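You operate a simulated robot arm through the tools that you are given. There is no shell and no other tool. Be economical: measure what you need, move in short steps, check, and stop when the job is done.

You run a simulated two-armed robot. Do the job below in one go: nothing can be reset, and whatever is moved stays where it is left.

JOB
Wipe up the spill on the top of the feed bench with the green towel and put it back.

The check looks at the end state, three seconds after you hand in, the way a careful person would. Anything else that was tipped, shoved, dropped, spilled or broken makes it a failure. Flat cloth is picked up by pressing the open fingertips on it (5 to 10 N) and closing them slowly along it; thin cloth reads only 2 to 8 mm in the jaws.

ROBOT AND FRAMES
Two 7-joint arms with two-finger parallel grippers on one trunk, on a base that drives. Base frame: it is fixed to the floor where the robot stands at the start and does not move with it; the origin is under the middle of the robot, x ahead of it, y to its left, z up. Readings come in cm, degrees, newtons and seconds.
The left shoulder is at the start at [7, 13.4, 122.6], the right one opposite. Payload 1.57 kg a hand.
Tool frame (each hand has its own): the origin (TCP) lies between the finger pads and is the grasp point; the fingertips stand 3 cm ahead of it; z points along the fingers, y is the line along which they close. Largest opening 8 cm; finger width 1.7, thickness 1.2; the body of the gripper, 4 by 8.2 cm, starts 8 cm behind the TCP.
Orientation is that of the tool frame in the base frame, as [roll, pitch, yaw] about the fixed x, y, z axes, in that order (R = Rz(yaw) Ry(pitch) Rx(roll)). With the fingers straight down and closing along the base's y, the tool's x points along the base's -x, its y along +y and its z along -z.

CONTROLS
- The arms move only by the tool step_arm. It takes "left_increments", "right_increments" or both (then of equal length, played together; a hand with none holds still); each is a list of rows, each a list of 6 numbers: the shift along the base's x, y, z in cm, then the turn, a rotation vector about the base's x, y, z in degrees. In form: [[dx, dy, dz, ax, ay, az], ...]. A call has 1 to 8 rows; each row is the pose to reach, as a shift and turn from the pose commanded when the call began. "left_claw" and "right_claw" are, for a hand that has rows, the gripper command, from -1 (shut) to 1 (fully open), values between in proportion, set as the call begins (left out, the last holds). Rows are played at 5 a second. More than 5 cm and 8.6 degrees between two rows, or a gripper value outside its range, and nothing of the call is played. A pose out of reach is approached as far as the arm can. The call stops where the force on the tool passes 40 N (or 10 N more than at its start, if that is more) or the arm is blocked; 0.2 s more then pass. Each finger travels about 15.3 cm/s and halts on what it meets, pressing with about 43 N; the grip force reading is that of the motor and also rises with nothing between the fingers. The clock runs only during rows and for 0.2 s after the last one: add rows that repeat a pose to give the fingers time. The reply holds the time, the measured pose of the TCP, the force on the tool along the base axes, the opening and the grip force, in the units named above and with some noise.
- Cameras (640 x 400 px; columns grow to the right, rows downward): "scene" is now at [11.72, -4.25, 144.42]; the picture's right is [-0.45, -0.89, 0.00], its down [-0.64, 0.32, -0.70] and it looks along [0.62, -0.32, -0.71] (base axes); focal length 276 px, centre (320, 200). "left" rides on the left gripper at [7.2, 0.7, -12.2] in its tool frame; the picture's right is [-0.09, 1.00, 0.00], its down [-0.84, -0.08, -0.54] and it looks along [-0.54, -0.05, 0.84] (tool axes); focal length 238 px, centre (320, 200). "right" rides on the right gripper at [7.2, -0.7, -12.2] in its tool frame; the picture's right is [0.09, 1.00, 0.00], its down [-0.84, 0.08, -0.54] and it looks along [-0.54, 0.05, 0.84] (tool axes); focal length 238 px, centre (320, 200).
- capture(camera): a new picture of that camera. The clock stands still meanwhile.
- lift_body(by): slides the trunk up (or, below 0, down) by that many cm; the arms and the scene camera ride with it, the base frame stays. It gives what a move gives, with no picture.
- roll_base(legs): drives the robot by 1 to 6 legs, each [ahead, left, turn to the left] in cm, cm and degrees, along the robot's own axes; the way and the turn of a leg run together, so that a leg with both is an arc; at most 150 cm and 180 degrees a leg. The arms and the cameras ride along, it lands a little off, and it stops where it bumps. It gives what a move gives.
- head_to(pan, tilt): turns the head with the scene camera to pan (to the left, within 86 degrees either way) and tilt (down, from -29 to 69), counted from straight ahead of the robot. It gives what a move gives.
- locate(camera, pixels): for up to 12 pixels [column, row] of the newest picture of that camera ("zoom" is the newest enlarged one), the place [x, y, z] in the base frame of the surface seen there, good to about 0.2 cm, but the place of the scene camera against the robot may be out by one fixed shift of up to 1.2 cm in any direction. The clock stands still meanwhile.
- zoom(camera, box): a new picture of the part [left, top, right, bottom] of that camera's present view, enlarged. The clock stands still meanwhile.
- sign_off(): hands the job in; it is judged then, once.

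Keep the steps short. Do not move on a guess: measure, check each grasp and each placing, and mend mistakes. In all there are 80 turns and 58 pictures (those below and enlarged ones count). Leave the grippers open and the arms clear of the work at the hand-in unless told otherwise, and finish with a single line.

The tools are called after "Request:" as a command line: name --argument value ..., lists and objects as JSON in quotes. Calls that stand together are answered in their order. step_arm: Moves the arms, as the interface text tells. Its arguments: {"type":"object","properties":{"left_increments":{"type":"array"},"left_claw":{"type":"number"},"right_increments":{"type":"array"},"right_claw":{"type":"number"}},"required":[]} The other tools are called the same way: lift_body (by) slides the trunk up or down; roll_base (legs) drives the base; head_to (pan, tilt) turns the head that bears the scene camera; capture (camera) takes a picture; locate (camera, pixels) gives the place of the surface under pixels of a picture; zoom (camera, box) takes an enlarged picture of a part of a camera's view; sign_off () hands the job in.

At the start:

```text
clock: 0.0
left_tcp_pos: [32.62, 5.25, 117.0]
left_tcp_rot: [180.0, -0.1, 179.9]
left_force: [-0.1, -0.8, 0.0]
left_opening: 8.01
left_finger_force: 0.2
right_tcp_pos: [38.25, -38.0, 115.12]
right_tcp_rot: [180.0, 0.0, -180.0]
right_force: [-1.0, -0.6, 0.2]
right_opening: 8.0
right_finger_force: 0.2
trunk travel left (down, up): [-80.0, 14.0]
robot x, y, heading: [-0.17, -0.07, 0.1]
head pan, tilt: [-26.8, 45.6]
```

scene: 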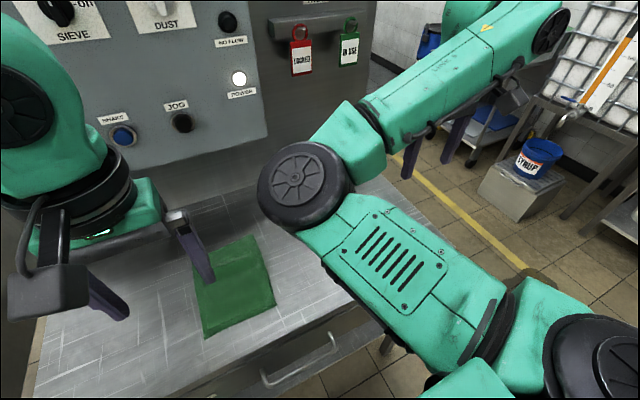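
right: 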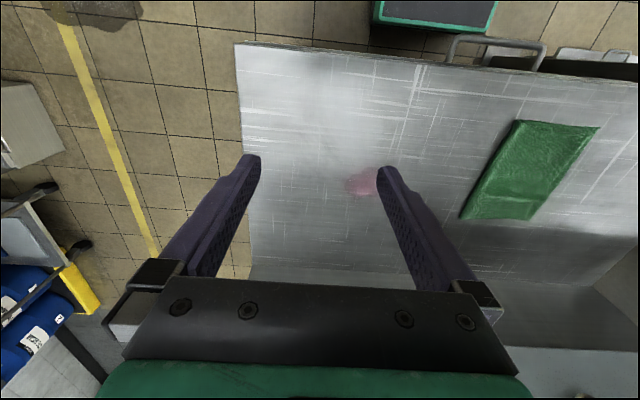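
left: 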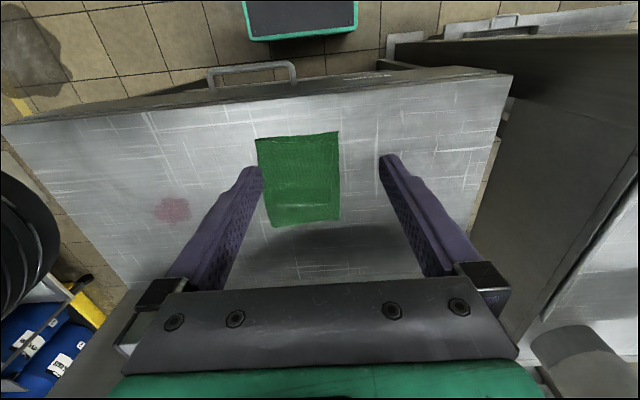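

I see the green towel (left picture, about 257-340 x 133-227) and a pink spill at about (172,210). I'll measure both, plus the bench edges.

Request:
locate --camera "left" --pixels '[[258, 140], [337, 134], [340, 219], [273, 226], [300, 180], [172, 210], [155, 210], [190, 210], [172, 198], [172, 222], [140, 150], [430, 110]]'

Request:
locate --camera "right" --pixels '[[516, 122], [597, 128], [535, 218], [462, 216], [530, 170], [362, 182], [345, 184], [376, 182], [362, 168], [362, 196], [240, 45], [250, 260]]'

Request:
zoom --camera "left" --box '[130, 100, 370, 250]'

```text
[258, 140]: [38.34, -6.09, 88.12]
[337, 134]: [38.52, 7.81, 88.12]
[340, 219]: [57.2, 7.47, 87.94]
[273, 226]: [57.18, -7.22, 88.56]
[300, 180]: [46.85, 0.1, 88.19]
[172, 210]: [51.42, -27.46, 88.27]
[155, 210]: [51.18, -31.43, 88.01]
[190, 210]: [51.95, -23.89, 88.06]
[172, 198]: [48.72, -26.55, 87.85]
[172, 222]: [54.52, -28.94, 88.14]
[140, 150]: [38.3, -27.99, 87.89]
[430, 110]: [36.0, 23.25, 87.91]
```

```text
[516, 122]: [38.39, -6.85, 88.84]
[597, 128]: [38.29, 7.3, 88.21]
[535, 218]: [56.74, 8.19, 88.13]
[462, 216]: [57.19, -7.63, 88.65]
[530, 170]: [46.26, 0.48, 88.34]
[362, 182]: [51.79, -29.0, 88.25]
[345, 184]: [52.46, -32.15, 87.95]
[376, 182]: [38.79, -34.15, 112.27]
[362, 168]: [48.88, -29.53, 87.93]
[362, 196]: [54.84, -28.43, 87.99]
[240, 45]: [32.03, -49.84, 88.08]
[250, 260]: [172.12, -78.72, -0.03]
```

```text
2.67 times, centred on (250, 175) of left
```

zoom: 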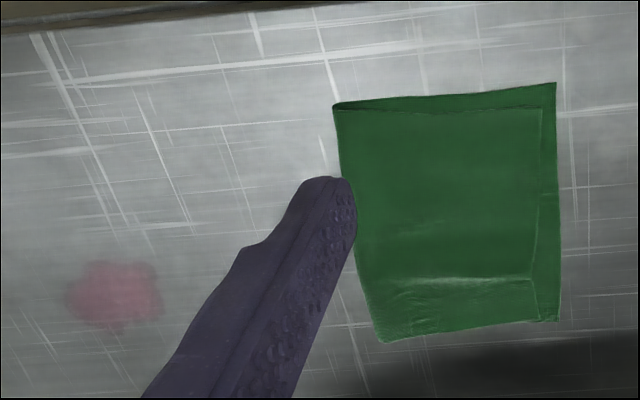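

The bench reads z≈88. Towel spans x 38–57, y −7..8; spill is centred near (51.5,−28), about 8 cm wide. Next I check the panel and surroundings near the work for clearance.

Request:
locate --camera "scene" --pixels '[[150, 150], [240, 135], [300, 20], [122, 136], [280, 150], [230, 180], [235, 280], [300, 40], [350, 40]]'

Request:
locate --camera "left" --pixels '[[430, 200], [560, 200], [480, 130], [620, 250], [300, 262], [560, 340], [590, 60], [60, 170], [100, 280]]'

Request:
head_to --pan -20 --tilt 30

Request:
capture --camera "scene"

```text
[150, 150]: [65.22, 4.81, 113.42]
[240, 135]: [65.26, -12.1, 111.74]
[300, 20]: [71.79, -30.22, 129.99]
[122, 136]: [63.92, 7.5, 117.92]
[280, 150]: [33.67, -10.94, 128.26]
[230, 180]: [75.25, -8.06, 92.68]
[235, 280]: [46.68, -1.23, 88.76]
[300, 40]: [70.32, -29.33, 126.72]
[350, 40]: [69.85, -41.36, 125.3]
```

```text
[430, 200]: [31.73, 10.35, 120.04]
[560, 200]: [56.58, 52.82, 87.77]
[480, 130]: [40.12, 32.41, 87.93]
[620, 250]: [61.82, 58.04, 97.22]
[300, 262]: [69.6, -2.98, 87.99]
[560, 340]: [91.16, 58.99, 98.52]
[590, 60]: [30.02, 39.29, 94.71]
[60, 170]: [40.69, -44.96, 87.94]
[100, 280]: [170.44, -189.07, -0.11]
```

```text
clock: 0.8
left_tcp_pos: [32.63, 5.14, 116.82]
left_tcp_rot: [-180.0, 0.0, -179.9]
left_force: [-0.4, 0.1, 0.3]
left_opening: 7.99
left_finger_force: 0.0
right_tcp_pos: [38.19, -38.08, 115.05]
right_tcp_rot: [179.9, 0.0, -180.0]
right_force: [0.0, 0.8, 0.2]
right_opening: 8.0
right_finger_force: 0.1
trunk travel left (down, up): [-80.0, 14.0]
robot x, y, heading: [0.09, 0.28, -0.0]
head pan, tilt: [-20.0, 30.0]
```

```text
53 pictures are left
```

scene: 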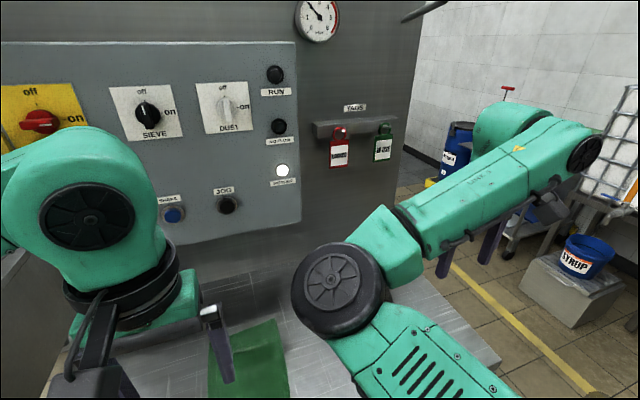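

The panel face is at x≈65 and above z≈108, so work at x≤55 is clear if watched. First, move the left hand aside to the left/back, and the right hand over towards the towel at height.

Request:
step_arm --left_increments '[[-2, 4, 0, 0, 0, 0], [-4, 8, 0, 0, 0, 0], [-6, 12, 0, 0, 0, 0], [-8, 16, 0, 0, 0, 0], [-8, 16, 0, 0, 0, 0]]'

Request:
step_arm --right_increments '[[1, 4.5, 0, 0, 0, 0], [2, 9, 0, 0, 0, 0], [3, 13.5, 0, 0, 0, 0], [4, 18, 0, 0, 0, 0], [5, 22.5, 0, 0, 0, 0], [6, 27, 0, 0, 0, 0], [7, 31, 0, 0, 0, 0], [8.5, 35, 0, 0, 0, 0]]'

Request:
capture --camera "right"

```text
clock: 2.0
left_tcp_pos: [24.63, 20.52, 116.97]
left_tcp_rot: [179.7, 0.0, 180.0]
left_force: [0.0, -0.8, 0.0]
left_opening: 8.01
left_finger_force: 0.0
right_tcp_pos: [38.33, -38.74, 114.77]
right_tcp_rot: [179.8, -0.1, 179.9]
right_force: [1.0, -0.3, 0.6]
right_opening: 8.0
right_finger_force: 0.1
trunk travel left (down, up): [-80.0, 14.0]
robot x, y, heading: [-0.23, 0.01, 0.1]
head pan, tilt: [-20.0, 30.0]
```

```text
clock: 3.8
left_tcp_pos: [24.6, 21.23, 116.9]
left_tcp_rot: [-180.0, 0.1, 179.9]
left_force: [-0.2, -0.2, 0.1]
left_opening: 7.96
left_finger_force: 0.1
right_tcp_pos: [57.63, -7.47, 117.6]
right_tcp_rot: [179.9, -0.1, 179.9]
right_force: [0.5, 0.0, 1.1]
right_opening: 8.03
right_finger_force: 0.1
right hand out of reach, approached as far as the arm can: row 1, 2, 3, 4, 5, 6, 7, 8
trunk travel left (down, up): [-80.0, 14.0]
robot x, y, heading: [-0.05, 0.31, -0.2]
head pan, tilt: [-20.0, 30.0]
```

```text
52 pictures are left
```

right: 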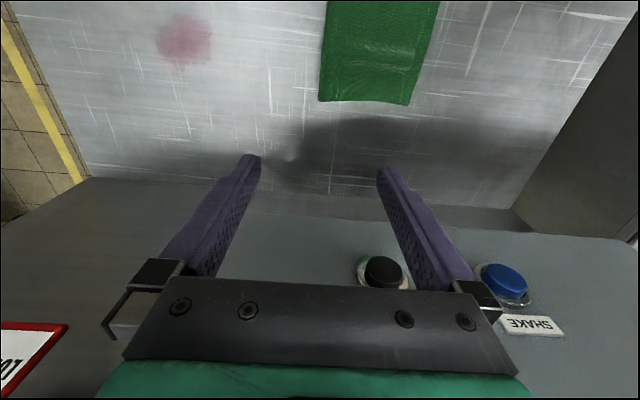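

The right hand was pushed out to x=57.6, nearing the panel (reach limit at this height). I retreat in −x with a small step and see how it responds.

Request:
step_arm --right_increments '[[-2, -2, 0, 0, 0, 0], [-4, -4, 0, 0, 0, 0]]'

```text
clock: 4.4
left_tcp_pos: [24.64, 21.13, 116.94]
left_tcp_rot: [180.0, 0.0, -179.9]
left_force: [0.8, -0.4, 0.3]
left_opening: 8.02
left_finger_force: 0.0
right_tcp_pos: [57.55, -11.48, 119.12]
right_tcp_rot: [-180.0, -0.1, -179.9]
right_force: [0.8, -0.2, 0.2]
right_opening: 8.0
right_finger_force: 0.2
right hand out of reach, approached as far as the arm can: row 1, 2
trunk travel left (down, up): [-80.0, 14.0]
robot x, y, heading: [0.1, 0.27, 0.0]
head pan, tilt: [-20.0, 30.0]
```

The hand is inside the inner limit at this height; raising the trunk 12 cm gives it room before descending.

Request:
lift_body --by 12

Request:
step_arm --right_increments '[[0, -1, -4, 0, 0, 0], [0, -2, -8, 0, 0, 0]]'

```text
clock: 5.9
left_tcp_pos: [24.6, 21.09, 128.84]
left_tcp_rot: [-180.0, -0.1, -179.8]
left_force: [0.3, -0.5, -0.7]
left_opening: 7.98
left_finger_force: 0.0
right_tcp_pos: [57.66, -11.33, 131.13]
right_tcp_rot: [-180.0, -0.2, 180.0]
right_force: [-0.7, 0.6, 0.1]
right_opening: 8.01
right_finger_force: 0.0
trunk travel left (down, up): [-92.0, 2.0]
robot x, y, heading: [-0.09, -0.26, -0.2]
head pan, tilt: [-20.0, 30.0]
```

```text
clock: 6.5
left_tcp_pos: [24.96, 21.0, 128.86]
left_tcp_rot: [-180.0, -0.1, -180.0]
left_force: [0.3, 0.1, 0.7]
left_opening: 7.99
left_finger_force: 0.1
right_tcp_pos: [58.68, -13.57, 122.79]
right_tcp_rot: [-180.0, -0.1, -179.8]
right_force: [0.4, 0.0, -1.0]
right_opening: 8.01
right_finger_force: 0.0
right hand out of reach, approached as far as the arm can: row 1, 2
trunk travel left (down, up): [-92.0, 2.0]
robot x, y, heading: [-0.3, -0.0, 0.2]
head pan, tilt: [-20.0, 30.0]
```

It can't pull back in x here; I go back toward the starting side (−y) to get out of this arm bind.

Request:
step_arm --right_increments '[[0, -4.5, 0, 0, 0, 0], [-1, -9, 0, 0, 0, 0], [-4, -13, 0, 0, 0, 0], [-7, -16, 0, 0, 0, 0], [-10, -19, 0, 0, 0, 0], [-10, -19, 0, 0, 0, 0]]'

Request:
capture --camera "scene"

```text
clock: 7.9
left_tcp_pos: [24.64, 21.16, 128.88]
left_tcp_rot: [-179.9, 0.0, -179.9]
left_force: [0.1, -0.3, 0.2]
left_opening: 7.99
left_finger_force: 0.1
right_tcp_pos: [48.69, -32.77, 123.01]
right_tcp_rot: [-180.0, -0.2, -179.9]
right_force: [-0.1, 0.1, 0.3]
right_opening: 8.02
right_finger_force: 0.2
right hand out of reach, approached as far as the arm can: row 4, 5, 6
trunk travel left (down, up): [-92.0, 2.0]
robot x, y, heading: [-0.0, -0.1, -0.0]
head pan, tilt: [-20.0, 30.0]
```

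```text
51 pictures are left
```

scene: 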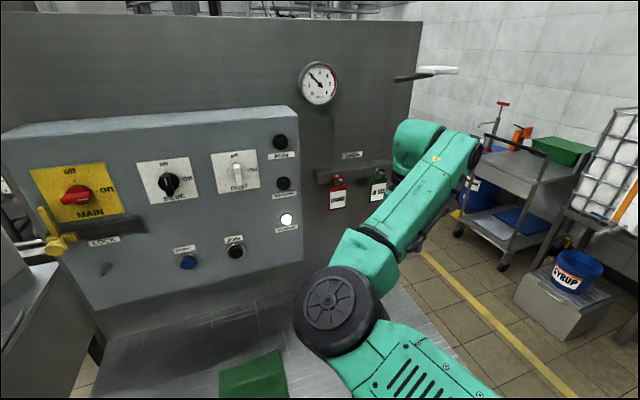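

The arm follows again. Now descend to about z=101 here (clear bench), staying away from the panel.

Request:
step_arm --right_increments '[[-0.5, 0, -4, 0, 0, 0], [-1, 0, -8, 0, 0, 0], [-1.5, 0, -12, 0, 0, 0], [-2, 0, -16, 0, 0, 0], [-2.5, 0, -20, 0, 0, 0], [-2.5, 0, -22, 0, 0, 0]]'

```text
clock: 9.3
left_tcp_pos: [24.66, 21.3, 128.78]
left_tcp_rot: [-179.9, -0.1, 180.0]
left_force: [0.6, 0.2, -0.4]
left_opening: 7.99
left_finger_force: 0.0
right_tcp_pos: [46.1, -33.19, 101.26]
right_tcp_rot: [-179.8, 0.1, 179.7]
right_force: [0.5, 0.5, 0.4]
right_opening: 7.99
right_finger_force: 0.1
trunk travel left (down, up): [-92.0, 2.0]
robot x, y, heading: [0.07, -0.02, 0.4]
head pan, tilt: [-20.0, 30.0]
```

In reach now. Slide over to the towel centre at this height.

Request:
step_arm --right_increments '[[0, 4.5, 0, 0, 0, 0], [0, 9, 0, 0, 0, 0], [0, 13.5, 0, 0, 0, 0], [0, 18, 0, 0, 0, 0], [0, 22.5, 0, 0, 0, 0], [0, 27, 0, 0, 0, 0], [0, 30, 0, 0, 0, 0], [0, 30, 0, 0, 0, 0]]'

Request:
capture --camera "right"

```text
clock: 10.4
left_tcp_pos: [24.57, 21.29, 128.94]
left_tcp_rot: [-179.8, 0.0, 179.9]
left_force: [0.5, 0.3, -0.3]
left_opening: 7.99
left_finger_force: 0.0
right_tcp_pos: [47.79, -20.43, 102.75]
right_tcp_rot: [-173.0, 2.8, 176.4]
right_force: [0.3, -0.2, 0.6]
right_opening: 7.99
right_finger_force: 0.1
trunk travel left (down, up): [-92.0, 2.0]
robot x, y, heading: [0.4, 0.27, 0.2]
head pan, tilt: [-20.0, 30.0]
stopped in row 5 (right hand): the arm was blocked; the commanded pose is now the measured one
```

```text
50 pictures are left
```

right: 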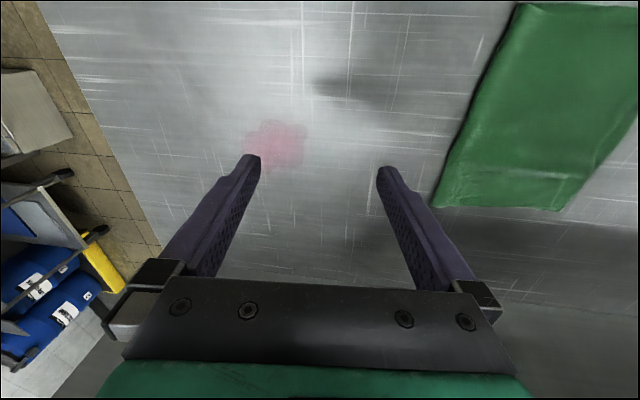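

The arm was blocked at y≈−20. I look at what the arm meets.

Request:
head_to --pan -25 --tilt 45

Request:
capture --camera "scene"

Request:
capture --camera "left"

```text
clock: 11.1
left_tcp_pos: [24.54, 21.23, 128.92]
left_tcp_rot: [-180.0, 0.0, -180.0]
left_force: [0.5, 0.5, 0.0]
left_opening: 7.99
left_finger_force: 0.1
right_tcp_pos: [47.91, -20.49, 102.61]
right_tcp_rot: [-173.0, 2.8, 176.2]
right_force: [0.8, -1.3, -0.3]
right_opening: 8.01
right_finger_force: 0.1
trunk travel left (down, up): [-92.0, 2.0]
robot x, y, heading: [0.22, -0.07, -0.1]
head pan, tilt: [-25.0, 45.0]
```

```text
49 pictures are left
```

scene: 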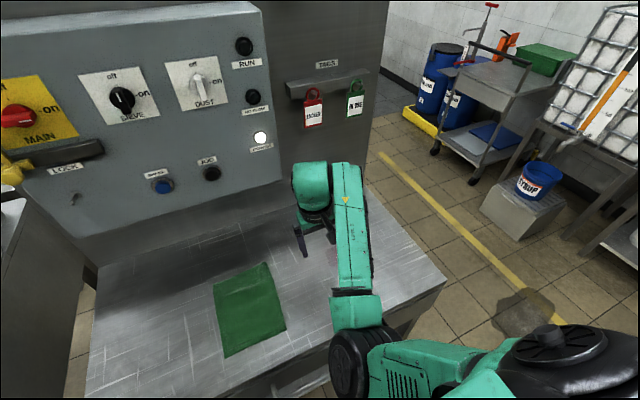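

```text
48 pictures are left
```

left: 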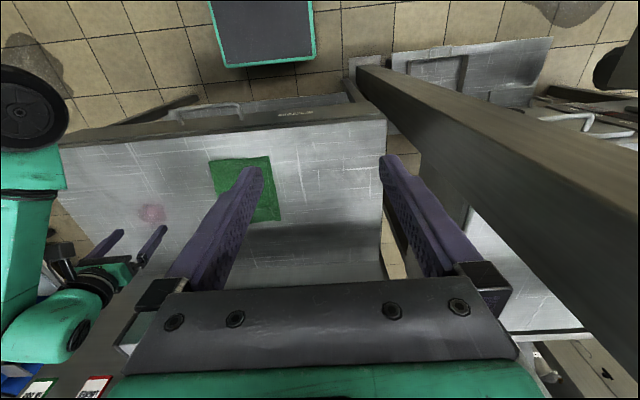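

Request:
locate --camera "scene" --pixels '[[300, 185], [310, 205], [345, 190], [355, 300], [350, 360], [335, 345], [278, 178], [262, 195], [500, 350], [440, 290], [345, 370], [304, 250]]'

Request:
zoom --camera "scene" --box '[220, 140, 460, 290]'

```text
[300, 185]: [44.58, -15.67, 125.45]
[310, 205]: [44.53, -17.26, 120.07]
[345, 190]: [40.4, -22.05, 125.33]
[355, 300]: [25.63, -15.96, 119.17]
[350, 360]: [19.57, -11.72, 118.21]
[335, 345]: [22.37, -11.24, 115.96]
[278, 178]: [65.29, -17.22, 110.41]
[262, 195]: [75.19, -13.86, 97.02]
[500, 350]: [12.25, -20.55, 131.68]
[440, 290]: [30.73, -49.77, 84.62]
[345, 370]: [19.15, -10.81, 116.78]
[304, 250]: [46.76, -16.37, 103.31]
```

```text
2.67 times, centred on (340, 215) of scene
```

zoom: 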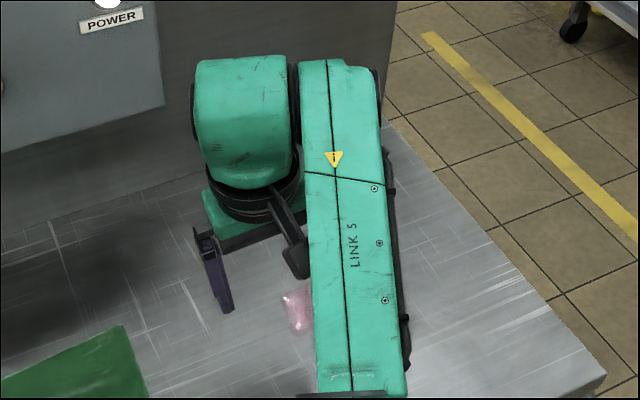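

The wrist is clear of the panel; it's the elbow folding in by the trunk. Better to shift the base left so the towel lies ~20° to the right side. I check what stands to the left first.

Request:
locate --camera "left" --pixels '[[400, 80], [470, 110], [560, 160], [620, 220], [370, 60], [450, 70], [520, 60], [500, 300], [600, 310], [260, 60]]'

Request:
head_to --pan 50 --tilt 50

Request:
capture --camera "scene"

```text
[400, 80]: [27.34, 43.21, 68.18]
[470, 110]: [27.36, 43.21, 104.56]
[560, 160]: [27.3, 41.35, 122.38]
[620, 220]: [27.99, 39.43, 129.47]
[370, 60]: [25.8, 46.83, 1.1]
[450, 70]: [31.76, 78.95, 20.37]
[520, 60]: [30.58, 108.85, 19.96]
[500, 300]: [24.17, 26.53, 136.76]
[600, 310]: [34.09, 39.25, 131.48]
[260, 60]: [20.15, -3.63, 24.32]
```

```text
clock: 12.6
left_tcp_pos: [24.63, 21.18, 128.89]
left_tcp_rot: [-179.9, 0.0, 179.9]
left_force: [0.1, -0.8, 0.5]
left_opening: 8.02
left_finger_force: 0.1
right_tcp_pos: [47.85, -20.48, 102.56]
right_tcp_rot: [-173.0, 2.8, 176.2]
right_force: [0.3, -0.2, -0.3]
right_opening: 7.99
right_finger_force: 0.2
trunk travel left (down, up): [-92.0, 2.0]
robot x, y, heading: [-0.12, 0.16, -0.3]
head pan, tilt: [50.0, 50.0]
```

```text
46 pictures are left
```

scene: 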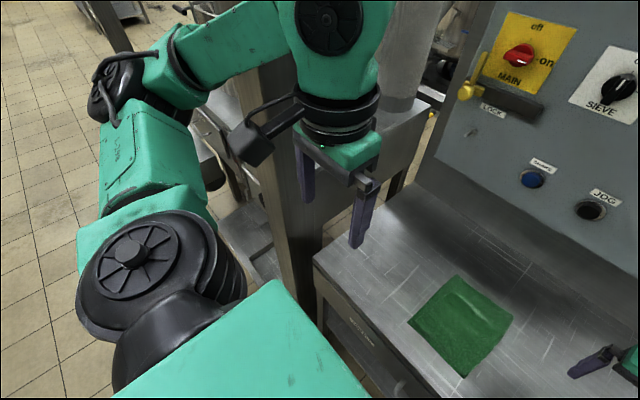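

There's a post at about (27,43), so driving left is risky. Instead I'll use the left hand and drive right into free floor, which puts the towel at the left hand's good side. First retract the right hand to the right and up.

Request:
step_arm --right_increments '[[-1, -4, 0, 0, 0, 0], [-2, -8, 0, 0, 0, 0], [-3, -12, 2, 0, 0, 0], [-5, -15, 5, 0, 0, 0], [-7, -17, 9, 0, 0, 0], [-9, -19, 12, 0, 0, 0], [-11, -20, 15, 0, 0, 0], [-11, -20, 15, 0, 0, 0]]'

Request:
head_to --pan -70 --tilt 45

Request:
capture --camera "scene"

```text
clock: 14.4
left_tcp_pos: [24.58, 21.06, 128.87]
left_tcp_rot: [-180.0, -0.1, 180.0]
left_force: [0.2, -0.2, 0.1]
left_opening: 8.01
left_finger_force: 0.0
right_tcp_pos: [36.76, -40.24, 117.56]
right_tcp_rot: [-173.3, 2.7, 176.4]
right_force: [-0.4, -0.9, 0.1]
right_opening: 7.98
right_finger_force: 0.0
trunk travel left (down, up): [-92.0, 2.0]
robot x, y, heading: [-0.24, 0.27, 0.0]
head pan, tilt: [50.0, 50.0]
```

```text
clock: 16.4
left_tcp_pos: [24.52, 21.27, 128.86]
left_tcp_rot: [180.0, -0.1, 180.0]
left_force: [0.7, -0.5, 0.1]
left_opening: 8.02
left_finger_force: 0.1
right_tcp_pos: [36.85, -40.38, 117.77]
right_tcp_rot: [-173.2, 2.7, 176.4]
right_force: [-0.5, 0.3, 0.4]
right_opening: 8.0
right_finger_force: 0.0
trunk travel left (down, up): [-92.0, 2.0]
robot x, y, heading: [-0.21, -0.35, 0.1]
head pan, tilt: [-70.0, 45.0]
```

```text
45 pictures are left
```

scene: 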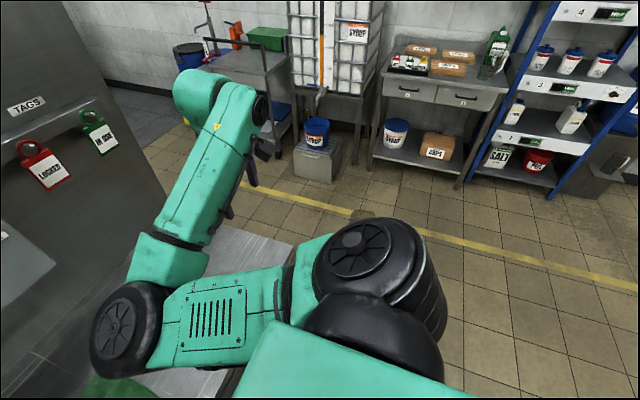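

Request:
locate --camera "scene" --pixels '[[380, 215], [300, 175], [460, 260], [550, 300], [260, 195], [290, 230], [440, 190]]'

Request:
roll_base --legs '[[0, -20, 0]]'

```text
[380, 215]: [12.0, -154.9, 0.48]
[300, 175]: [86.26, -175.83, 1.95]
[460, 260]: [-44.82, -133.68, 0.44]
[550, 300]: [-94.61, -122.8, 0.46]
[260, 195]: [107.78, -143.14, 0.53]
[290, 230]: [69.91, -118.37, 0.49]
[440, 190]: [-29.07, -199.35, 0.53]
```

```text
clock: 18.0
left_tcp_pos: [24.53, 1.64, 128.75]
left_tcp_rot: [-179.7, 0.1, -179.8]
left_force: [-0.5, 0.0, 0.0]
left_opening: 7.98
left_finger_force: 0.1
right_tcp_pos: [36.9, -59.88, 117.81]
right_tcp_rot: [-172.9, 2.8, 176.6]
right_force: [-0.4, -0.9, 0.9]
right_opening: 7.99
right_finger_force: 0.1
trunk travel left (down, up): [-92.0, 2.0]
robot x, y, heading: [0.29, -19.85, 0.2]
head pan, tilt: [-70.0, 45.0]
```

Floor is clear well past y=−118, and the drive went fine. Now left hand: move forward and down over the towel.

Request:
step_arm --left_increments '[[3, 0, -4, 0, 0, 0], [6, 0, -8, 0, 0, 0], [9, 0, -11, 0, 0, 0], [12, 0, -14, 0, 0, 0], [14, 0, -17, 0, 0, 0], [16, 0, -20, 0, 0, 0], [18, 0, -23, 0, 0, 0], [20, 0, -26, 0, 0, 0]]'

Request:
capture --camera "left"

```text
clock: 19.8
left_tcp_pos: [44.51, 1.15, 102.67]
left_tcp_rot: [-180.0, -0.1, -179.8]
left_force: [0.6, -0.1, -0.1]
left_opening: 8.01
left_finger_force: 0.0
right_tcp_pos: [37.07, -60.2, 117.79]
right_tcp_rot: [-173.3, 2.6, 176.5]
right_force: [0.2, 0.0, 0.4]
right_opening: 7.98
right_finger_force: 0.1
trunk travel left (down, up): [-92.0, 2.0]
robot x, y, heading: [0.16, -19.87, 0.1]
head pan, tilt: [-70.0, 45.0]
```

```text
44 pictures are left
```

left: 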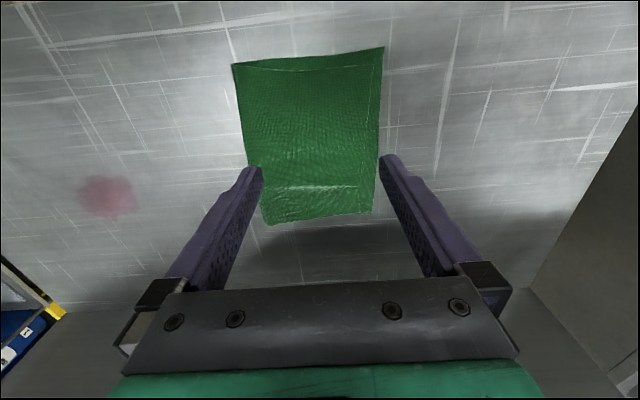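

The left hand is square over the towel. I'll pinch near its −y edge (so the cloth trails flat when pulled to the spill). Move to (47,−3.5,95) with jaws ~3 cm open.

Request:
step_arm --left_increments '[[1.2, -2.3, -3, 0, 0, 0], [2.5, -4.6, -6, 0, 0, 0], [2.5, -4.6, -7.7, 0, 0, 0], [2.5, -4.6, -7.7, 0, 0, 0]]' --left_claw -0.2

Request:
capture --camera "left"

```text
clock: 20.8
left_tcp_pos: [46.91, -3.16, 95.12]
left_tcp_rot: [-179.9, 0.0, -179.8]
left_force: [0.1, -0.5, 0.1]
left_opening: 3.18
left_finger_force: 0.1
right_tcp_pos: [36.89, -60.26, 117.73]
right_tcp_rot: [-173.0, 2.7, 176.6]
right_force: [0.9, -0.1, -1.0]
right_opening: 8.01
right_finger_force: 0.1
trunk travel left (down, up): [-92.0, 2.0]
robot x, y, heading: [0.21, -20.24, -0.1]
head pan, tilt: [-70.0, 45.0]
```

```text
43 pictures are left
```

left: 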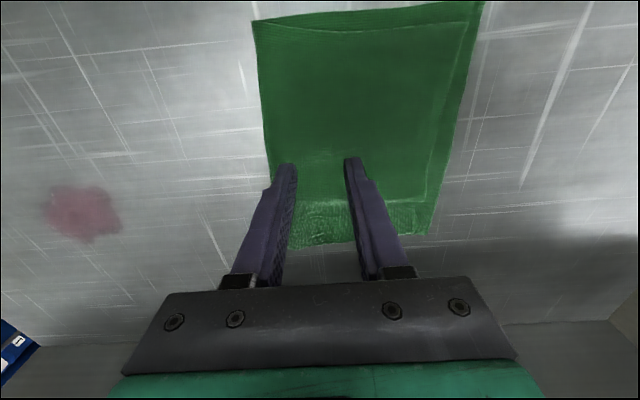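

Fingertips are above the cloth near its left edge. Lower in small rows until contact.

Request:
step_arm --left_increments '[[0, 0, -1.5, 0, 0, 0], [0, 0, -3, 0, 0, 0], [0, 0, -3.5, 0, 0, 0], [0, 0, -3.8, 0, 0, 0]]'

```text
clock: 21.8
left_tcp_pos: [46.99, -3.32, 91.42]
left_tcp_rot: [-179.9, 0.0, -179.7]
left_force: [0.6, -0.3, 0.4]
left_opening: 3.19
left_finger_force: 0.2
right_tcp_pos: [36.98, -60.23, 117.75]
right_tcp_rot: [-173.2, 2.8, 176.5]
right_force: [-0.2, 0.5, 0.1]
right_opening: 8.01
right_finger_force: 0.0
trunk travel left (down, up): [-92.0, 2.0]
robot x, y, heading: [0.03, -20.29, -0.0]
head pan, tilt: [-70.0, 45.0]
```

Request:
step_arm --left_increments '[[0, 0, -0.2, 0, 0, 0], [0, 0, -0.4, 0, 0, 0], [0, 0, -0.5, 0, 0, 0]]'

```text
clock: 22.6
left_tcp_pos: [46.94, -3.47, 91.06]
left_tcp_rot: [-179.9, 0.4, -179.8]
left_force: [1.9, 3.2, 23.2]
left_opening: 3.22
left_finger_force: 0.0
right_tcp_pos: [36.68, -60.26, 117.79]
right_tcp_rot: [-173.2, 2.8, 176.6]
right_force: [0.6, -1.0, 0.4]
right_opening: 8.02
right_finger_force: 0.1
trunk travel left (down, up): [-92.0, 2.0]
robot x, y, heading: [0.27, -20.32, 0.1]
head pan, tilt: [-70.0, 45.0]
```

Contact: 23 N, a bit hard. Ease up 0.12 cm.

Request:
step_arm --left_increments '[[0, 0, 0.1, 0, 0, 0], [0, 0, 0.1, 0, 0, 0]]'

```text
clock: 23.2
left_tcp_pos: [46.99, -3.41, 91.15]
left_tcp_rot: [-179.9, 0.3, -179.9]
left_force: [5.9, 4.1, 27.6]
left_opening: 3.23
left_finger_force: 0.1
right_tcp_pos: [36.75, -60.33, 117.84]
right_tcp_rot: [-173.2, 3.0, 176.6]
right_force: [0.2, -0.3, -0.5]
right_opening: 8.0
right_finger_force: 0.1
trunk travel left (down, up): [-92.0, 2.0]
robot x, y, heading: [-0.3, -19.96, 0.2]
head pan, tilt: [-70.0, 45.0]
```

Request:
step_arm --left_increments '[[0, 0, 0.12, 0, 0, 0], [0, 0, 0.12, 0, 0, 0]]'

```text
clock: 23.8
left_tcp_pos: [46.93, -3.49, 91.14]
left_tcp_rot: [180.0, 0.1, -179.7]
left_force: [5.5, 1.5, 22.0]
left_opening: 3.24
left_finger_force: 0.7
right_tcp_pos: [36.77, -60.33, 117.87]
right_tcp_rot: [-173.2, 2.9, 176.5]
right_force: [-0.4, -0.8, -0.2]
right_opening: 8.0
right_finger_force: 0.0
trunk travel left (down, up): [-92.0, 2.0]
robot x, y, heading: [-0.02, -19.75, 0.1]
head pan, tilt: [-70.0, 45.0]
```

Request:
step_arm --left_increments '[[0, 0, 0.1, 0, 0, 0], [0, 0, 0.1, 0, 0, 0]]'

```text
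clock: 24.4
left_tcp_pos: [46.85, -3.47, 91.3]
left_tcp_rot: [179.9, -0.1, -180.0]
left_force: [1.1, -1.0, 9.4]
left_opening: 3.22
left_finger_force: 0.1
right_tcp_pos: [36.85, -60.26, 117.65]
right_tcp_rot: [-173.2, 2.8, 176.6]
right_force: [0.6, -0.4, 0.8]
right_opening: 8.03
right_finger_force: 0.2
trunk travel left (down, up): [-92.0, 2.0]
robot x, y, heading: [0.24, -20.12, 0.0]
head pan, tilt: [-70.0, 45.0]
```

9.4 N, good. Close the jaws slowly in stages.

Request:
step_arm --left_increments '[[0, 0, 0, 0, 0, 0]]' --left_claw -0.4

Request:
step_arm --left_increments '[[0, 0, 0, 0, 0, 0]]' --left_claw -0.6

Request:
step_arm --left_increments '[[0, 0, 0, 0, 0, 0]]' --left_claw -0.8

Request:
step_arm --left_increments '[[0, 0, 0, 0, 0, 0], [0, 0, 0, 0, 0, 0]]' --left_claw -1

Request:
capture --camera "left"

```text
clock: 24.8
left_tcp_pos: [46.9, -3.54, 91.26]
left_tcp_rot: [-180.0, 0.0, -179.8]
left_force: [-1.4, -1.1, 6.0]
left_opening: 2.31
left_finger_force: 0.0
right_tcp_pos: [36.82, -60.29, 117.85]
right_tcp_rot: [-173.3, 2.9, 176.7]
right_force: [-0.1, -0.7, 0.7]
right_opening: 8.01
right_finger_force: 0.0
trunk travel left (down, up): [-92.0, 2.0]
robot x, y, heading: [0.11, -19.81, -0.1]
head pan, tilt: [-70.0, 45.0]
```

```text
clock: 25.2
left_tcp_pos: [46.83, -3.4, 91.25]
left_tcp_rot: [-179.9, -0.1, -179.8]
left_force: [-0.4, 0.6, 3.9]
left_opening: 1.56
left_finger_force: 0.1
right_tcp_pos: [36.84, -60.24, 117.75]
right_tcp_rot: [-173.2, 2.8, 176.7]
right_force: [0.1, 0.8, 1.0]
right_opening: 8.01
right_finger_force: 0.1
trunk travel left (down, up): [-92.0, 2.0]
robot x, y, heading: [0.09, -19.79, -0.2]
head pan, tilt: [-70.0, 45.0]
```

```text
clock: 25.6
left_tcp_pos: [47.05, -3.47, 91.19]
left_tcp_rot: [-180.0, 0.0, -179.7]
left_force: [0.2, 1.5, 1.6]
left_opening: 0.97
left_finger_force: 0.4
right_tcp_pos: [36.89, -60.35, 117.69]
right_tcp_rot: [-173.2, 2.8, 176.6]
right_force: [0.6, 0.9, -0.5]
right_opening: 8.0
right_finger_force: 0.0
trunk travel left (down, up): [-92.0, 2.0]
robot x, y, heading: [0.2, -19.82, 0.1]
head pan, tilt: [-70.0, 45.0]
```

```text
clock: 26.2
left_tcp_pos: [47.05, -3.43, 91.16]
left_tcp_rot: [-180.0, 0.0, -179.7]
left_force: [0.4, -0.1, 3.1]
left_opening: 0.31
left_finger_force: 24.0
right_tcp_pos: [36.84, -60.31, 117.71]
right_tcp_rot: [-173.2, 2.8, 176.6]
right_force: [-0.1, -1.1, 0.2]
right_opening: 8.03
right_finger_force: 0.1
trunk travel left (down, up): [-92.0, 2.0]
robot x, y, heading: [0.06, -19.85, 0.2]
head pan, tilt: [-70.0, 45.0]
```

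```text
42 pictures are left
```

left: 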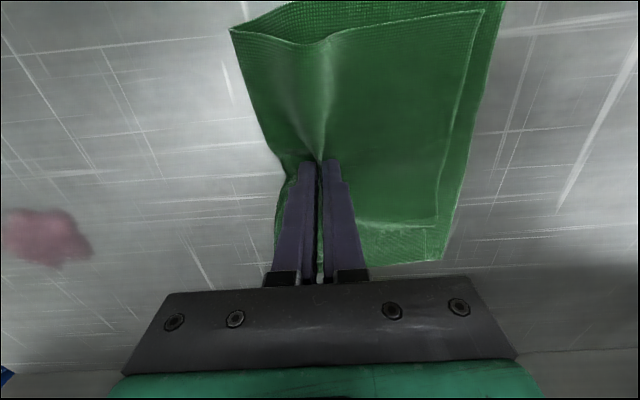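

Pinched at 0.31 cm with a ridge visible. Raise slightly (0.3 cm) and pull 4 cm toward the spill with the arm to check the cloth follows.

Request:
step_arm --left_increments '[[0, 0, 0.3, 0, 0, 0], [1, -2, 0.3, 0, 0, 0], [2, -4, 0.3, 0, 0, 0], [2, -4, 0.3, 0, 0, 0]]'

Request:
capture --camera "left"

```text
clock: 27.2
left_tcp_pos: [49.07, -7.37, 91.56]
left_tcp_rot: [-180.0, 0.0, -179.8]
left_force: [0.4, -0.1, 0.7]
left_opening: 0.33
left_finger_force: 23.9
right_tcp_pos: [37.04, -60.2, 117.74]
right_tcp_rot: [-173.0, 2.9, 176.6]
right_force: [-0.3, 0.5, 0.5]
right_opening: 7.99
right_finger_force: 0.0
trunk travel left (down, up): [-92.0, 2.0]
robot x, y, heading: [0.11, -19.88, -0.0]
head pan, tilt: [-70.0, 45.0]
```

```text
41 pictures are left
```

left: 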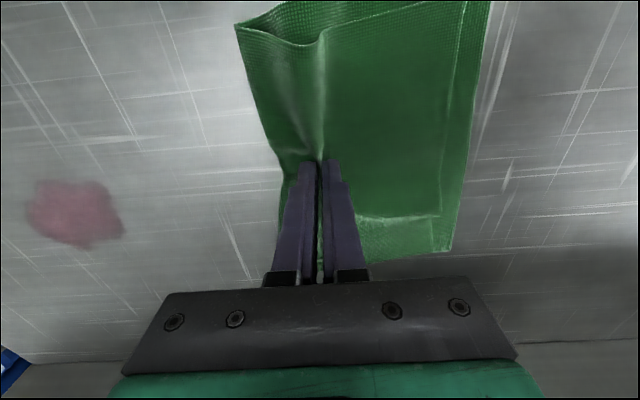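

The whole towel follows. Now drive the base right 20 cm, dragging the towel to the spill.

Request:
roll_base --legs '[[0, -10, 0], [0, -10, 0]]'

Request:
capture --camera "left"

```text
clock: 29.1
left_tcp_pos: [49.08, -27.08, 91.41]
left_tcp_rot: [-179.8, 0.0, -179.8]
left_force: [0.3, 1.1, 0.3]
left_opening: 0.29
left_finger_force: 24.0
right_tcp_pos: [36.95, -79.97, 117.79]
right_tcp_rot: [-173.1, 2.8, 176.5]
right_force: [0.3, -0.4, -0.1]
right_opening: 7.99
right_finger_force: 0.1
trunk travel left (down, up): [-92.0, 2.0]
robot x, y, heading: [-0.09, -39.85, -0.0]
head pan, tilt: [-70.0, 45.0]
```

```text
40 pictures are left
```

left: 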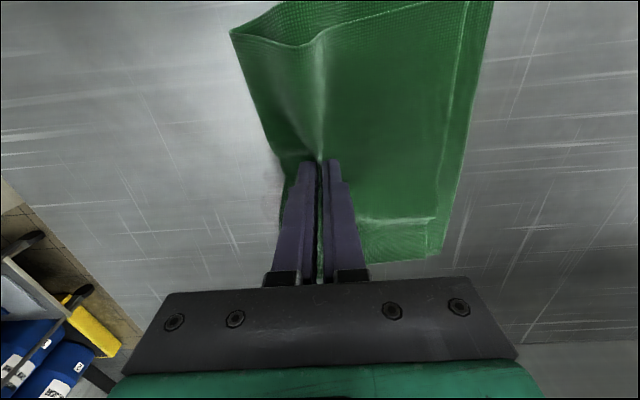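

The towel is at the spill. Press lightly and wipe in rows across it.

Request:
step_arm --left_increments '[[0, 0, -0.3, 0, 0, 0], [3.5, 0, -0.3, 0, 0, 0], [7, 0, -0.3, 0, 0, 0], [7, -2.5, -0.3, 0, 0, 0], [3, -2.5, -0.3, 0, 0, 0], [-1.5, -2.5, -0.3, 0, 0, 0], [-1.5, -4.5, -0.3, 0, 0, 0], [1, -4.5, -0.3, 0, 0, 0]]'

Request:
capture --camera "left"

```text
clock: 30.9
left_tcp_pos: [49.9, -31.93, 91.2]
left_tcp_rot: [-180.0, -0.1, -179.8]
left_force: [-5.3, 0.9, 10.9]
left_opening: 0.32
left_finger_force: 24.1
left hand out of reach, approached as far as the arm can: row 3, 4
right_tcp_pos: [36.84, -80.36, 117.74]
right_tcp_rot: [-173.3, 2.8, 176.5]
right_force: [1.0, 0.0, 0.7]
right_opening: 7.99
right_finger_force: 0.1
trunk travel left (down, up): [-92.0, 2.0]
robot x, y, heading: [-0.03, -39.52, 0.3]
head pan, tilt: [-70.0, 45.0]
```

```text
39 pictures are left
```

left: 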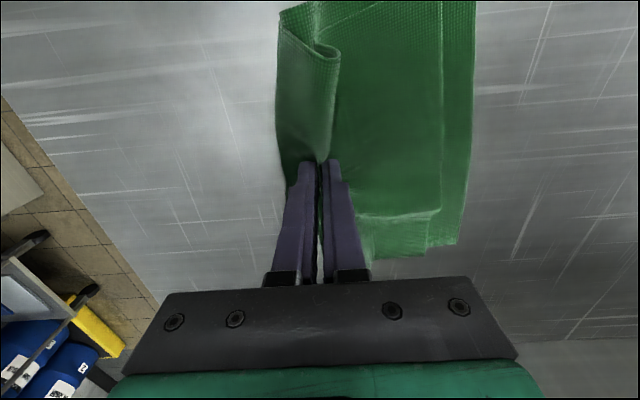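

Pressure 11 N, wiping well. A second set of strokes covering the rest, up to x≈55 and y from −33 to −24.

Request:
step_arm --left_increments '[[3, 0, 0, 0, 0, 0], [5, -0.5, 0, 0, 0, 0], [1, -1.5, 0, 0, 0, 0], [-2.5, -1.5, 0, 0, 0, 0], [-2.5, 2.5, 0, 0, 0, 0], [1, 2.5, 0, 0, 0, 0], [4.8, 2.5, 0, 0, 0, 0], [4.8, 4.5, 0, 0, 0, 0]]'

Request:
step_arm --left_increments '[[-3, 0, 0, 0, 0, 0], [-7, 0, 0, 0, 0, 0], [-7, 3, 0, 0, 0, 0], [-3, 3, 0, 0, 0, 0], [0, 3, 0, 0, 0, 0], [0, 5, 0, 0, 0, 0], [-4, 5, 0, 0, 0, 0], [-5, 7, 0, 0, 0, 0]]'

Request:
capture --camera "left"

```text
clock: 32.7
left_tcp_pos: [54.85, -27.46, 91.19]
left_tcp_rot: [180.0, 0.1, -180.0]
left_force: [0.7, -2.6, 5.5]
left_opening: 0.29
left_finger_force: 24.1
left hand out of reach, approached as far as the arm can: row 2
right_tcp_pos: [36.82, -80.4, 117.7]
right_tcp_rot: [-173.3, 3.0, 176.5]
right_force: [-0.4, -0.7, 1.3]
right_opening: 8.02
right_finger_force: 0.0
trunk travel left (down, up): [-92.0, 2.0]
robot x, y, heading: [-0.16, -40.2, 0.0]
head pan, tilt: [-70.0, 45.0]
```

```text
clock: 34.5
left_tcp_pos: [49.64, -20.28, 91.18]
left_tcp_rot: [-180.0, 0.1, -179.8]
left_force: [1.0, -0.6, 11.6]
left_opening: 0.31
left_finger_force: 24.0
right_tcp_pos: [36.76, -80.49, 117.65]
right_tcp_rot: [-173.3, 3.0, 176.6]
right_force: [0.4, 0.2, 0.7]
right_opening: 7.97
right_finger_force: 0.2
trunk travel left (down, up): [-92.0, 2.0]
robot x, y, heading: [0.11, -40.01, -0.1]
head pan, tilt: [-70.0, 45.0]
```

```text
38 pictures are left
```

left: 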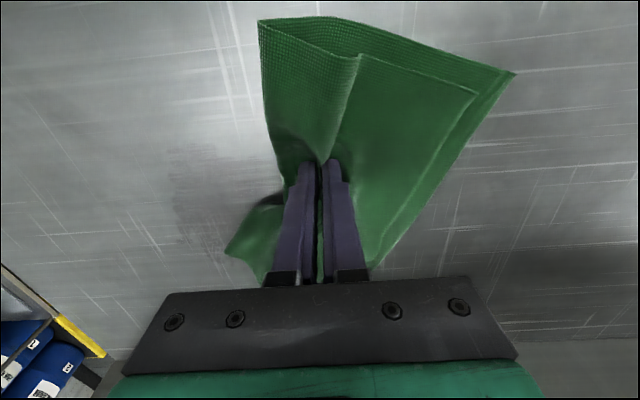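

The pink is mostly gone. I check for a trace near (210,190).

Request:
zoom --camera "left" --box '[120, 100, 320, 290]'

Request:
locate --camera "left" --pixels '[[200, 175], [200, 215], [175, 195], [235, 195], [240, 250], [215, 235]]'

```text
2.11 times, centred on (220, 195) of left
```

zoom: 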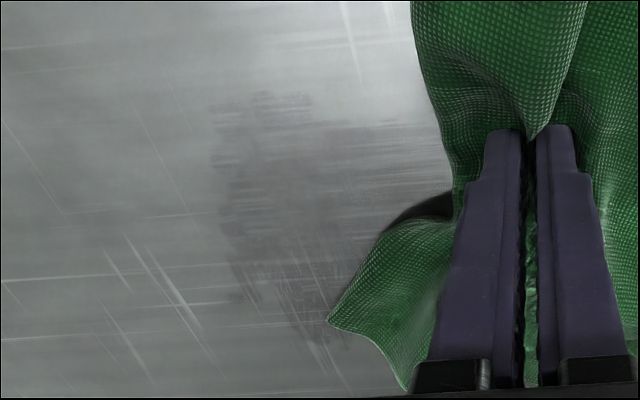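

```text
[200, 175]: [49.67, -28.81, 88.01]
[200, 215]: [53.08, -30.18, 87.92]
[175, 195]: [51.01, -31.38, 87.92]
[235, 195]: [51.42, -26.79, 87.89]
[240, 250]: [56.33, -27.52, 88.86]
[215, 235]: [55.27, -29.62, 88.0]
```

A faint damp mark remains, x≈48–57, y≈−33..−25. I lift the press slightly, drive 3 cm ahead for more reach, then wipe again densely.

Request:
step_arm --left_increments '[[0, 0, 0.3, 0, 0, 0], [-3, 0, 0.3, 0, 0, 0]]'

Request:
roll_base --legs '[[3.5, 0, 0]]'

```text
clock: 35.1
left_tcp_pos: [46.6, -20.0, 91.27]
left_tcp_rot: [-179.9, 0.1, -179.8]
left_force: [-0.6, 0.2, 0.0]
left_opening: 0.3
left_finger_force: 24.1
right_tcp_pos: [36.82, -80.1, 117.76]
right_tcp_rot: [-173.1, 2.9, 176.5]
right_force: [0.1, 0.0, -0.6]
right_opening: 8.01
right_finger_force: 0.1
trunk travel left (down, up): [-92.0, 2.0]
robot x, y, heading: [-0.23, -40.05, -0.1]
head pan, tilt: [-70.0, 45.0]
```

```text
clock: 36.0
left_tcp_pos: [49.87, -20.05, 91.47]
left_tcp_rot: [180.0, 0.1, -179.9]
left_force: [0.2, -0.1, 1.1]
left_opening: 0.3
left_finger_force: 24.6
right_tcp_pos: [39.95, -80.23, 117.95]
right_tcp_rot: [-173.3, 3.1, 176.6]
right_force: [0.3, -0.5, -0.2]
right_opening: 8.02
right_finger_force: 0.1
trunk travel left (down, up): [-92.0, 2.0]
robot x, y, heading: [3.43, -40.18, 0.0]
head pan, tilt: [-70.0, 45.0]
```

Request:
step_arm --left_increments '[[-2, -4, -0.3, 0, 0, 0], [-2, -8, -0.3, 0, 0, 0], [-2, -13, -0.3, 0, 0, 0], [0.5, -13, -0.3, 0, 0, 0], [0.5, -9, -0.3, 0, 0, 0], [0.5, -5, -0.3, 0, 0, 0], [3, -5, -0.3, 0, 0, 0], [3, -9, -0.3, 0, 0, 0]]'

Request:
step_arm --left_increments '[[0, -4, 0, 0, 0, 0], [2.5, -4, 0, 0, 0, 0], [2.5, 0, 0, 0, 0, 0], [2.5, 4, 0, 0, 0, 0], [4.5, 4, 0, 0, 0, 0], [4.5, 0, 0, 0, 0, 0], [4.5, -4, 0, 0, 0, 0], [1, -4, 0, 0, 0, 0]]'

Request:
step_arm --left_increments '[[0, 4, 0, 0, 0, 0], [0, 8, 0, 0, 0, 0], [-2, 8, 0, 0, 0, 0], [-2, 4, 0, 0, 0, 0], [-2, 0, 0, 0, 0, 0], [-4, 3, 0, 0, 0, 0], [-4, 7.5, 0, 0, 0, 0], [-5, 12, 0, 0, 0, 0]]'

Request:
capture --camera "left"

```text
clock: 37.8
left_tcp_pos: [53.28, -28.81, 91.16]
left_tcp_rot: [179.8, 0.1, -179.6]
left_force: [2.1, 4.8, 11.1]
left_opening: 0.32
left_finger_force: 24.5
right_tcp_pos: [40.37, -80.2, 117.73]
right_tcp_rot: [-173.3, 2.8, 176.5]
right_force: [-0.1, -1.1, 0.0]
right_opening: 8.0
right_finger_force: 0.0
trunk travel left (down, up): [-92.0, 2.0]
robot x, y, heading: [4.03, -40.0, 0.1]
head pan, tilt: [-70.0, 45.0]
```

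```text
clock: 39.6
left_tcp_pos: [54.29, -33.27, 91.07]
left_tcp_rot: [-179.6, 0.2, -179.8]
left_force: [5.3, -3.7, 15.6]
left_opening: 0.29
left_finger_force: 24.3
right_tcp_pos: [40.43, -80.01, 117.85]
right_tcp_rot: [-173.1, 2.9, 176.5]
right_force: [1.4, 0.0, 0.2]
right_opening: 7.99
right_finger_force: 0.1
trunk travel left (down, up): [-92.0, 2.0]
robot x, y, heading: [3.71, -40.31, 0.1]
head pan, tilt: [-70.0, 45.0]
```

```text
clock: 41.4
left_tcp_pos: [49.2, -21.27, 91.16]
left_tcp_rot: [-179.9, -0.1, 180.0]
left_force: [-0.5, -7.1, 16.2]
left_opening: 0.29
left_finger_force: 24.4
right_tcp_pos: [40.35, -80.4, 117.78]
right_tcp_rot: [-173.2, 2.9, 176.4]
right_force: [0.7, 0.8, 0.7]
right_opening: 8.02
right_finger_force: 0.0
trunk travel left (down, up): [-92.0, 2.0]
robot x, y, heading: [3.34, -40.12, -0.0]
head pan, tilt: [-70.0, 45.0]
```

```text
36 pictures are left
```

left: 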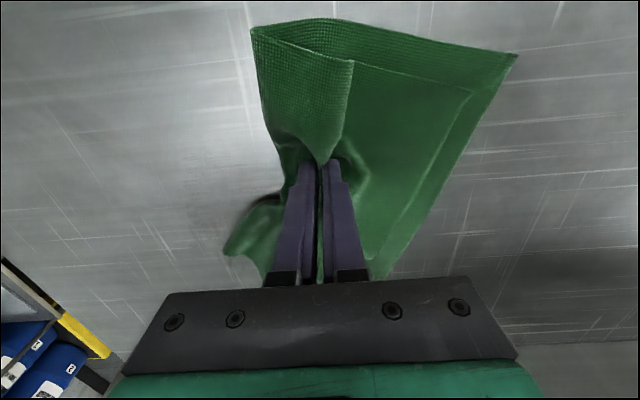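

The mark is gone now in view. I'll zoom to confirm, then lift a little and drag back.

Request:
zoom --camera "left" --box '[80, 80, 320, 290]'

Request:
step_arm --left_increments '[[0, 0, 0.3, 0, 0, 0], [0, 2, 0.5, 0, 0, 0], [0, 4, 0.5, 0, 0, 0]]'

Request:
roll_base --legs '[[0, 10, 0]]'

Request:
capture --camera "left"

```text
1.90 times, centred on (200, 185) of left
```

zoom: 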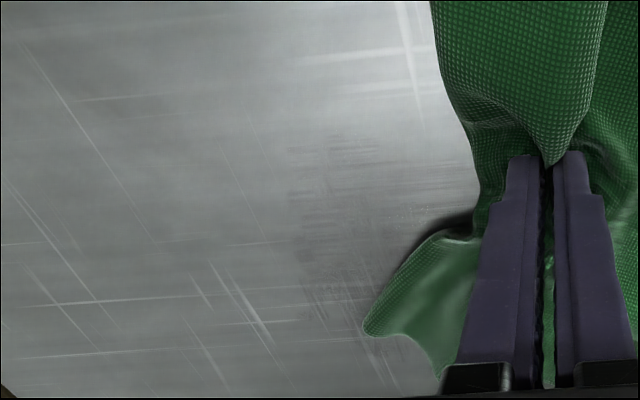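

```text
clock: 42.2
left_tcp_pos: [49.19, -17.05, 91.51]
left_tcp_rot: [180.0, 0.0, -179.9]
left_force: [-0.5, -1.1, 0.8]
left_opening: 0.3
left_finger_force: 24.2
right_tcp_pos: [40.26, -80.31, 117.75]
right_tcp_rot: [-173.3, 2.8, 176.4]
right_force: [0.1, 0.3, -0.2]
right_opening: 8.0
right_finger_force: 0.0
trunk travel left (down, up): [-92.0, 2.0]
robot x, y, heading: [3.82, -39.8, 0.1]
head pan, tilt: [-70.0, 45.0]
```

```text
clock: 43.3
left_tcp_pos: [49.19, -7.57, 91.44]
left_tcp_rot: [179.8, -0.1, 180.0]
left_force: [0.3, -0.2, 0.0]
left_opening: 0.34
left_finger_force: 24.2
right_tcp_pos: [40.41, -70.73, 117.57]
right_tcp_rot: [-173.3, 2.9, 176.4]
right_force: [-0.6, -0.6, -0.3]
right_opening: 8.0
right_finger_force: 0.1
trunk travel left (down, up): [-92.0, 2.0]
robot x, y, heading: [3.52, -30.01, 0.1]
head pan, tilt: [-70.0, 45.0]
```

```text
34 pictures are left
```

left: 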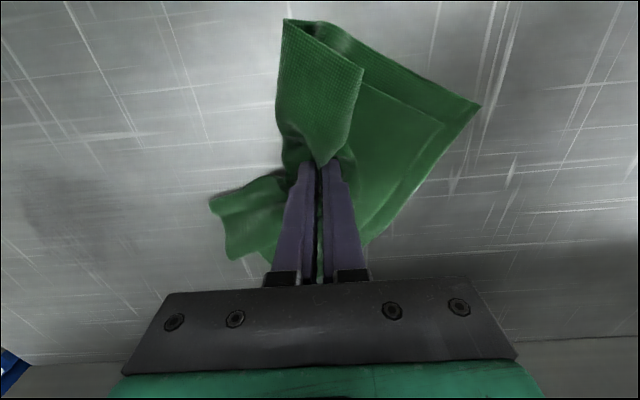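

A faint mark still shows at (80,210). Look closer.

Request:
zoom --camera "left" --box '[0, 120, 240, 330]'

Request:
locate --camera "left" --pixels '[[75, 165], [30, 200], [80, 240], [125, 210], [120, 280], [80, 205]]'

```text
1.90 times, centred on (120, 225) of left
```

zoom: 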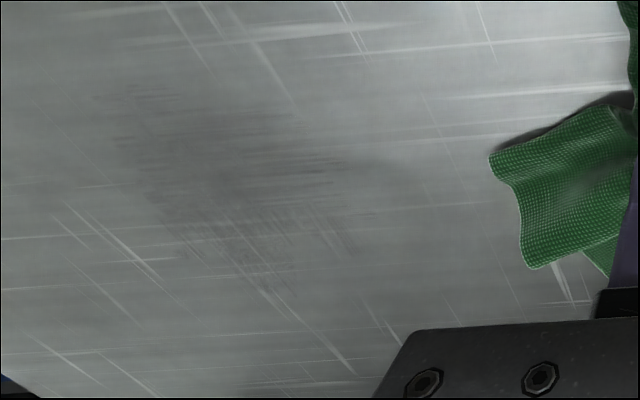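

```text
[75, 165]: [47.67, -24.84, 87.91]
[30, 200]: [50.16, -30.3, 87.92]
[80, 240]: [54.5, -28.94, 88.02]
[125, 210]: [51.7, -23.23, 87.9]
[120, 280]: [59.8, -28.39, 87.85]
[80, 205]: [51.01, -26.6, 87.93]
```

It's fading with each pass but not clean. Go back and do more dense passes.

Request:
roll_base --legs '[[0, -12, 0]]'

Request:
step_arm --left_increments '[[-1.5, -3, -0.3, 0, 0, 0], [-1.5, -7.5, -0.4, 0, 0, 0], [-1.5, -12, -0.4, 0, 0, 0], [0, -12, -0.4, 0, 0, 0], [0, -7.5, -0.4, 0, 0, 0], [0, -3, -0.4, 0, 0, 0], [1.5, -3, -0.4, 0, 0, 0], [1.5, -7.5, -0.4, 0, 0, 0]]'

```text
clock: 44.5
left_tcp_pos: [49.35, -19.02, 91.46]
left_tcp_rot: [-179.9, -0.1, 179.9]
left_force: [-0.2, -0.3, 0.3]
left_opening: 0.28
left_finger_force: 24.3
right_tcp_pos: [40.47, -82.01, 117.84]
right_tcp_rot: [-173.1, 2.8, 176.4]
right_force: [-0.9, 0.3, 0.1]
right_opening: 8.02
right_finger_force: 0.1
trunk travel left (down, up): [-92.0, 2.0]
robot x, y, heading: [3.6, -41.81, -0.2]
head pan, tilt: [-70.0, 45.0]
```

```text
clock: 46.4
left_tcp_pos: [50.81, -26.76, 91.23]
left_tcp_rot: [179.8, -0.1, -180.0]
left_force: [0.0, 1.0, 2.5]
left_opening: 0.31
left_finger_force: 24.1
right_tcp_pos: [40.51, -82.36, 117.66]
right_tcp_rot: [-173.2, 2.6, 176.3]
right_force: [0.1, 0.3, 0.0]
right_opening: 8.01
right_finger_force: 0.0
trunk travel left (down, up): [-92.0, 2.0]
robot x, y, heading: [3.2, -42.15, -0.1]
head pan, tilt: [-70.0, 45.0]
```

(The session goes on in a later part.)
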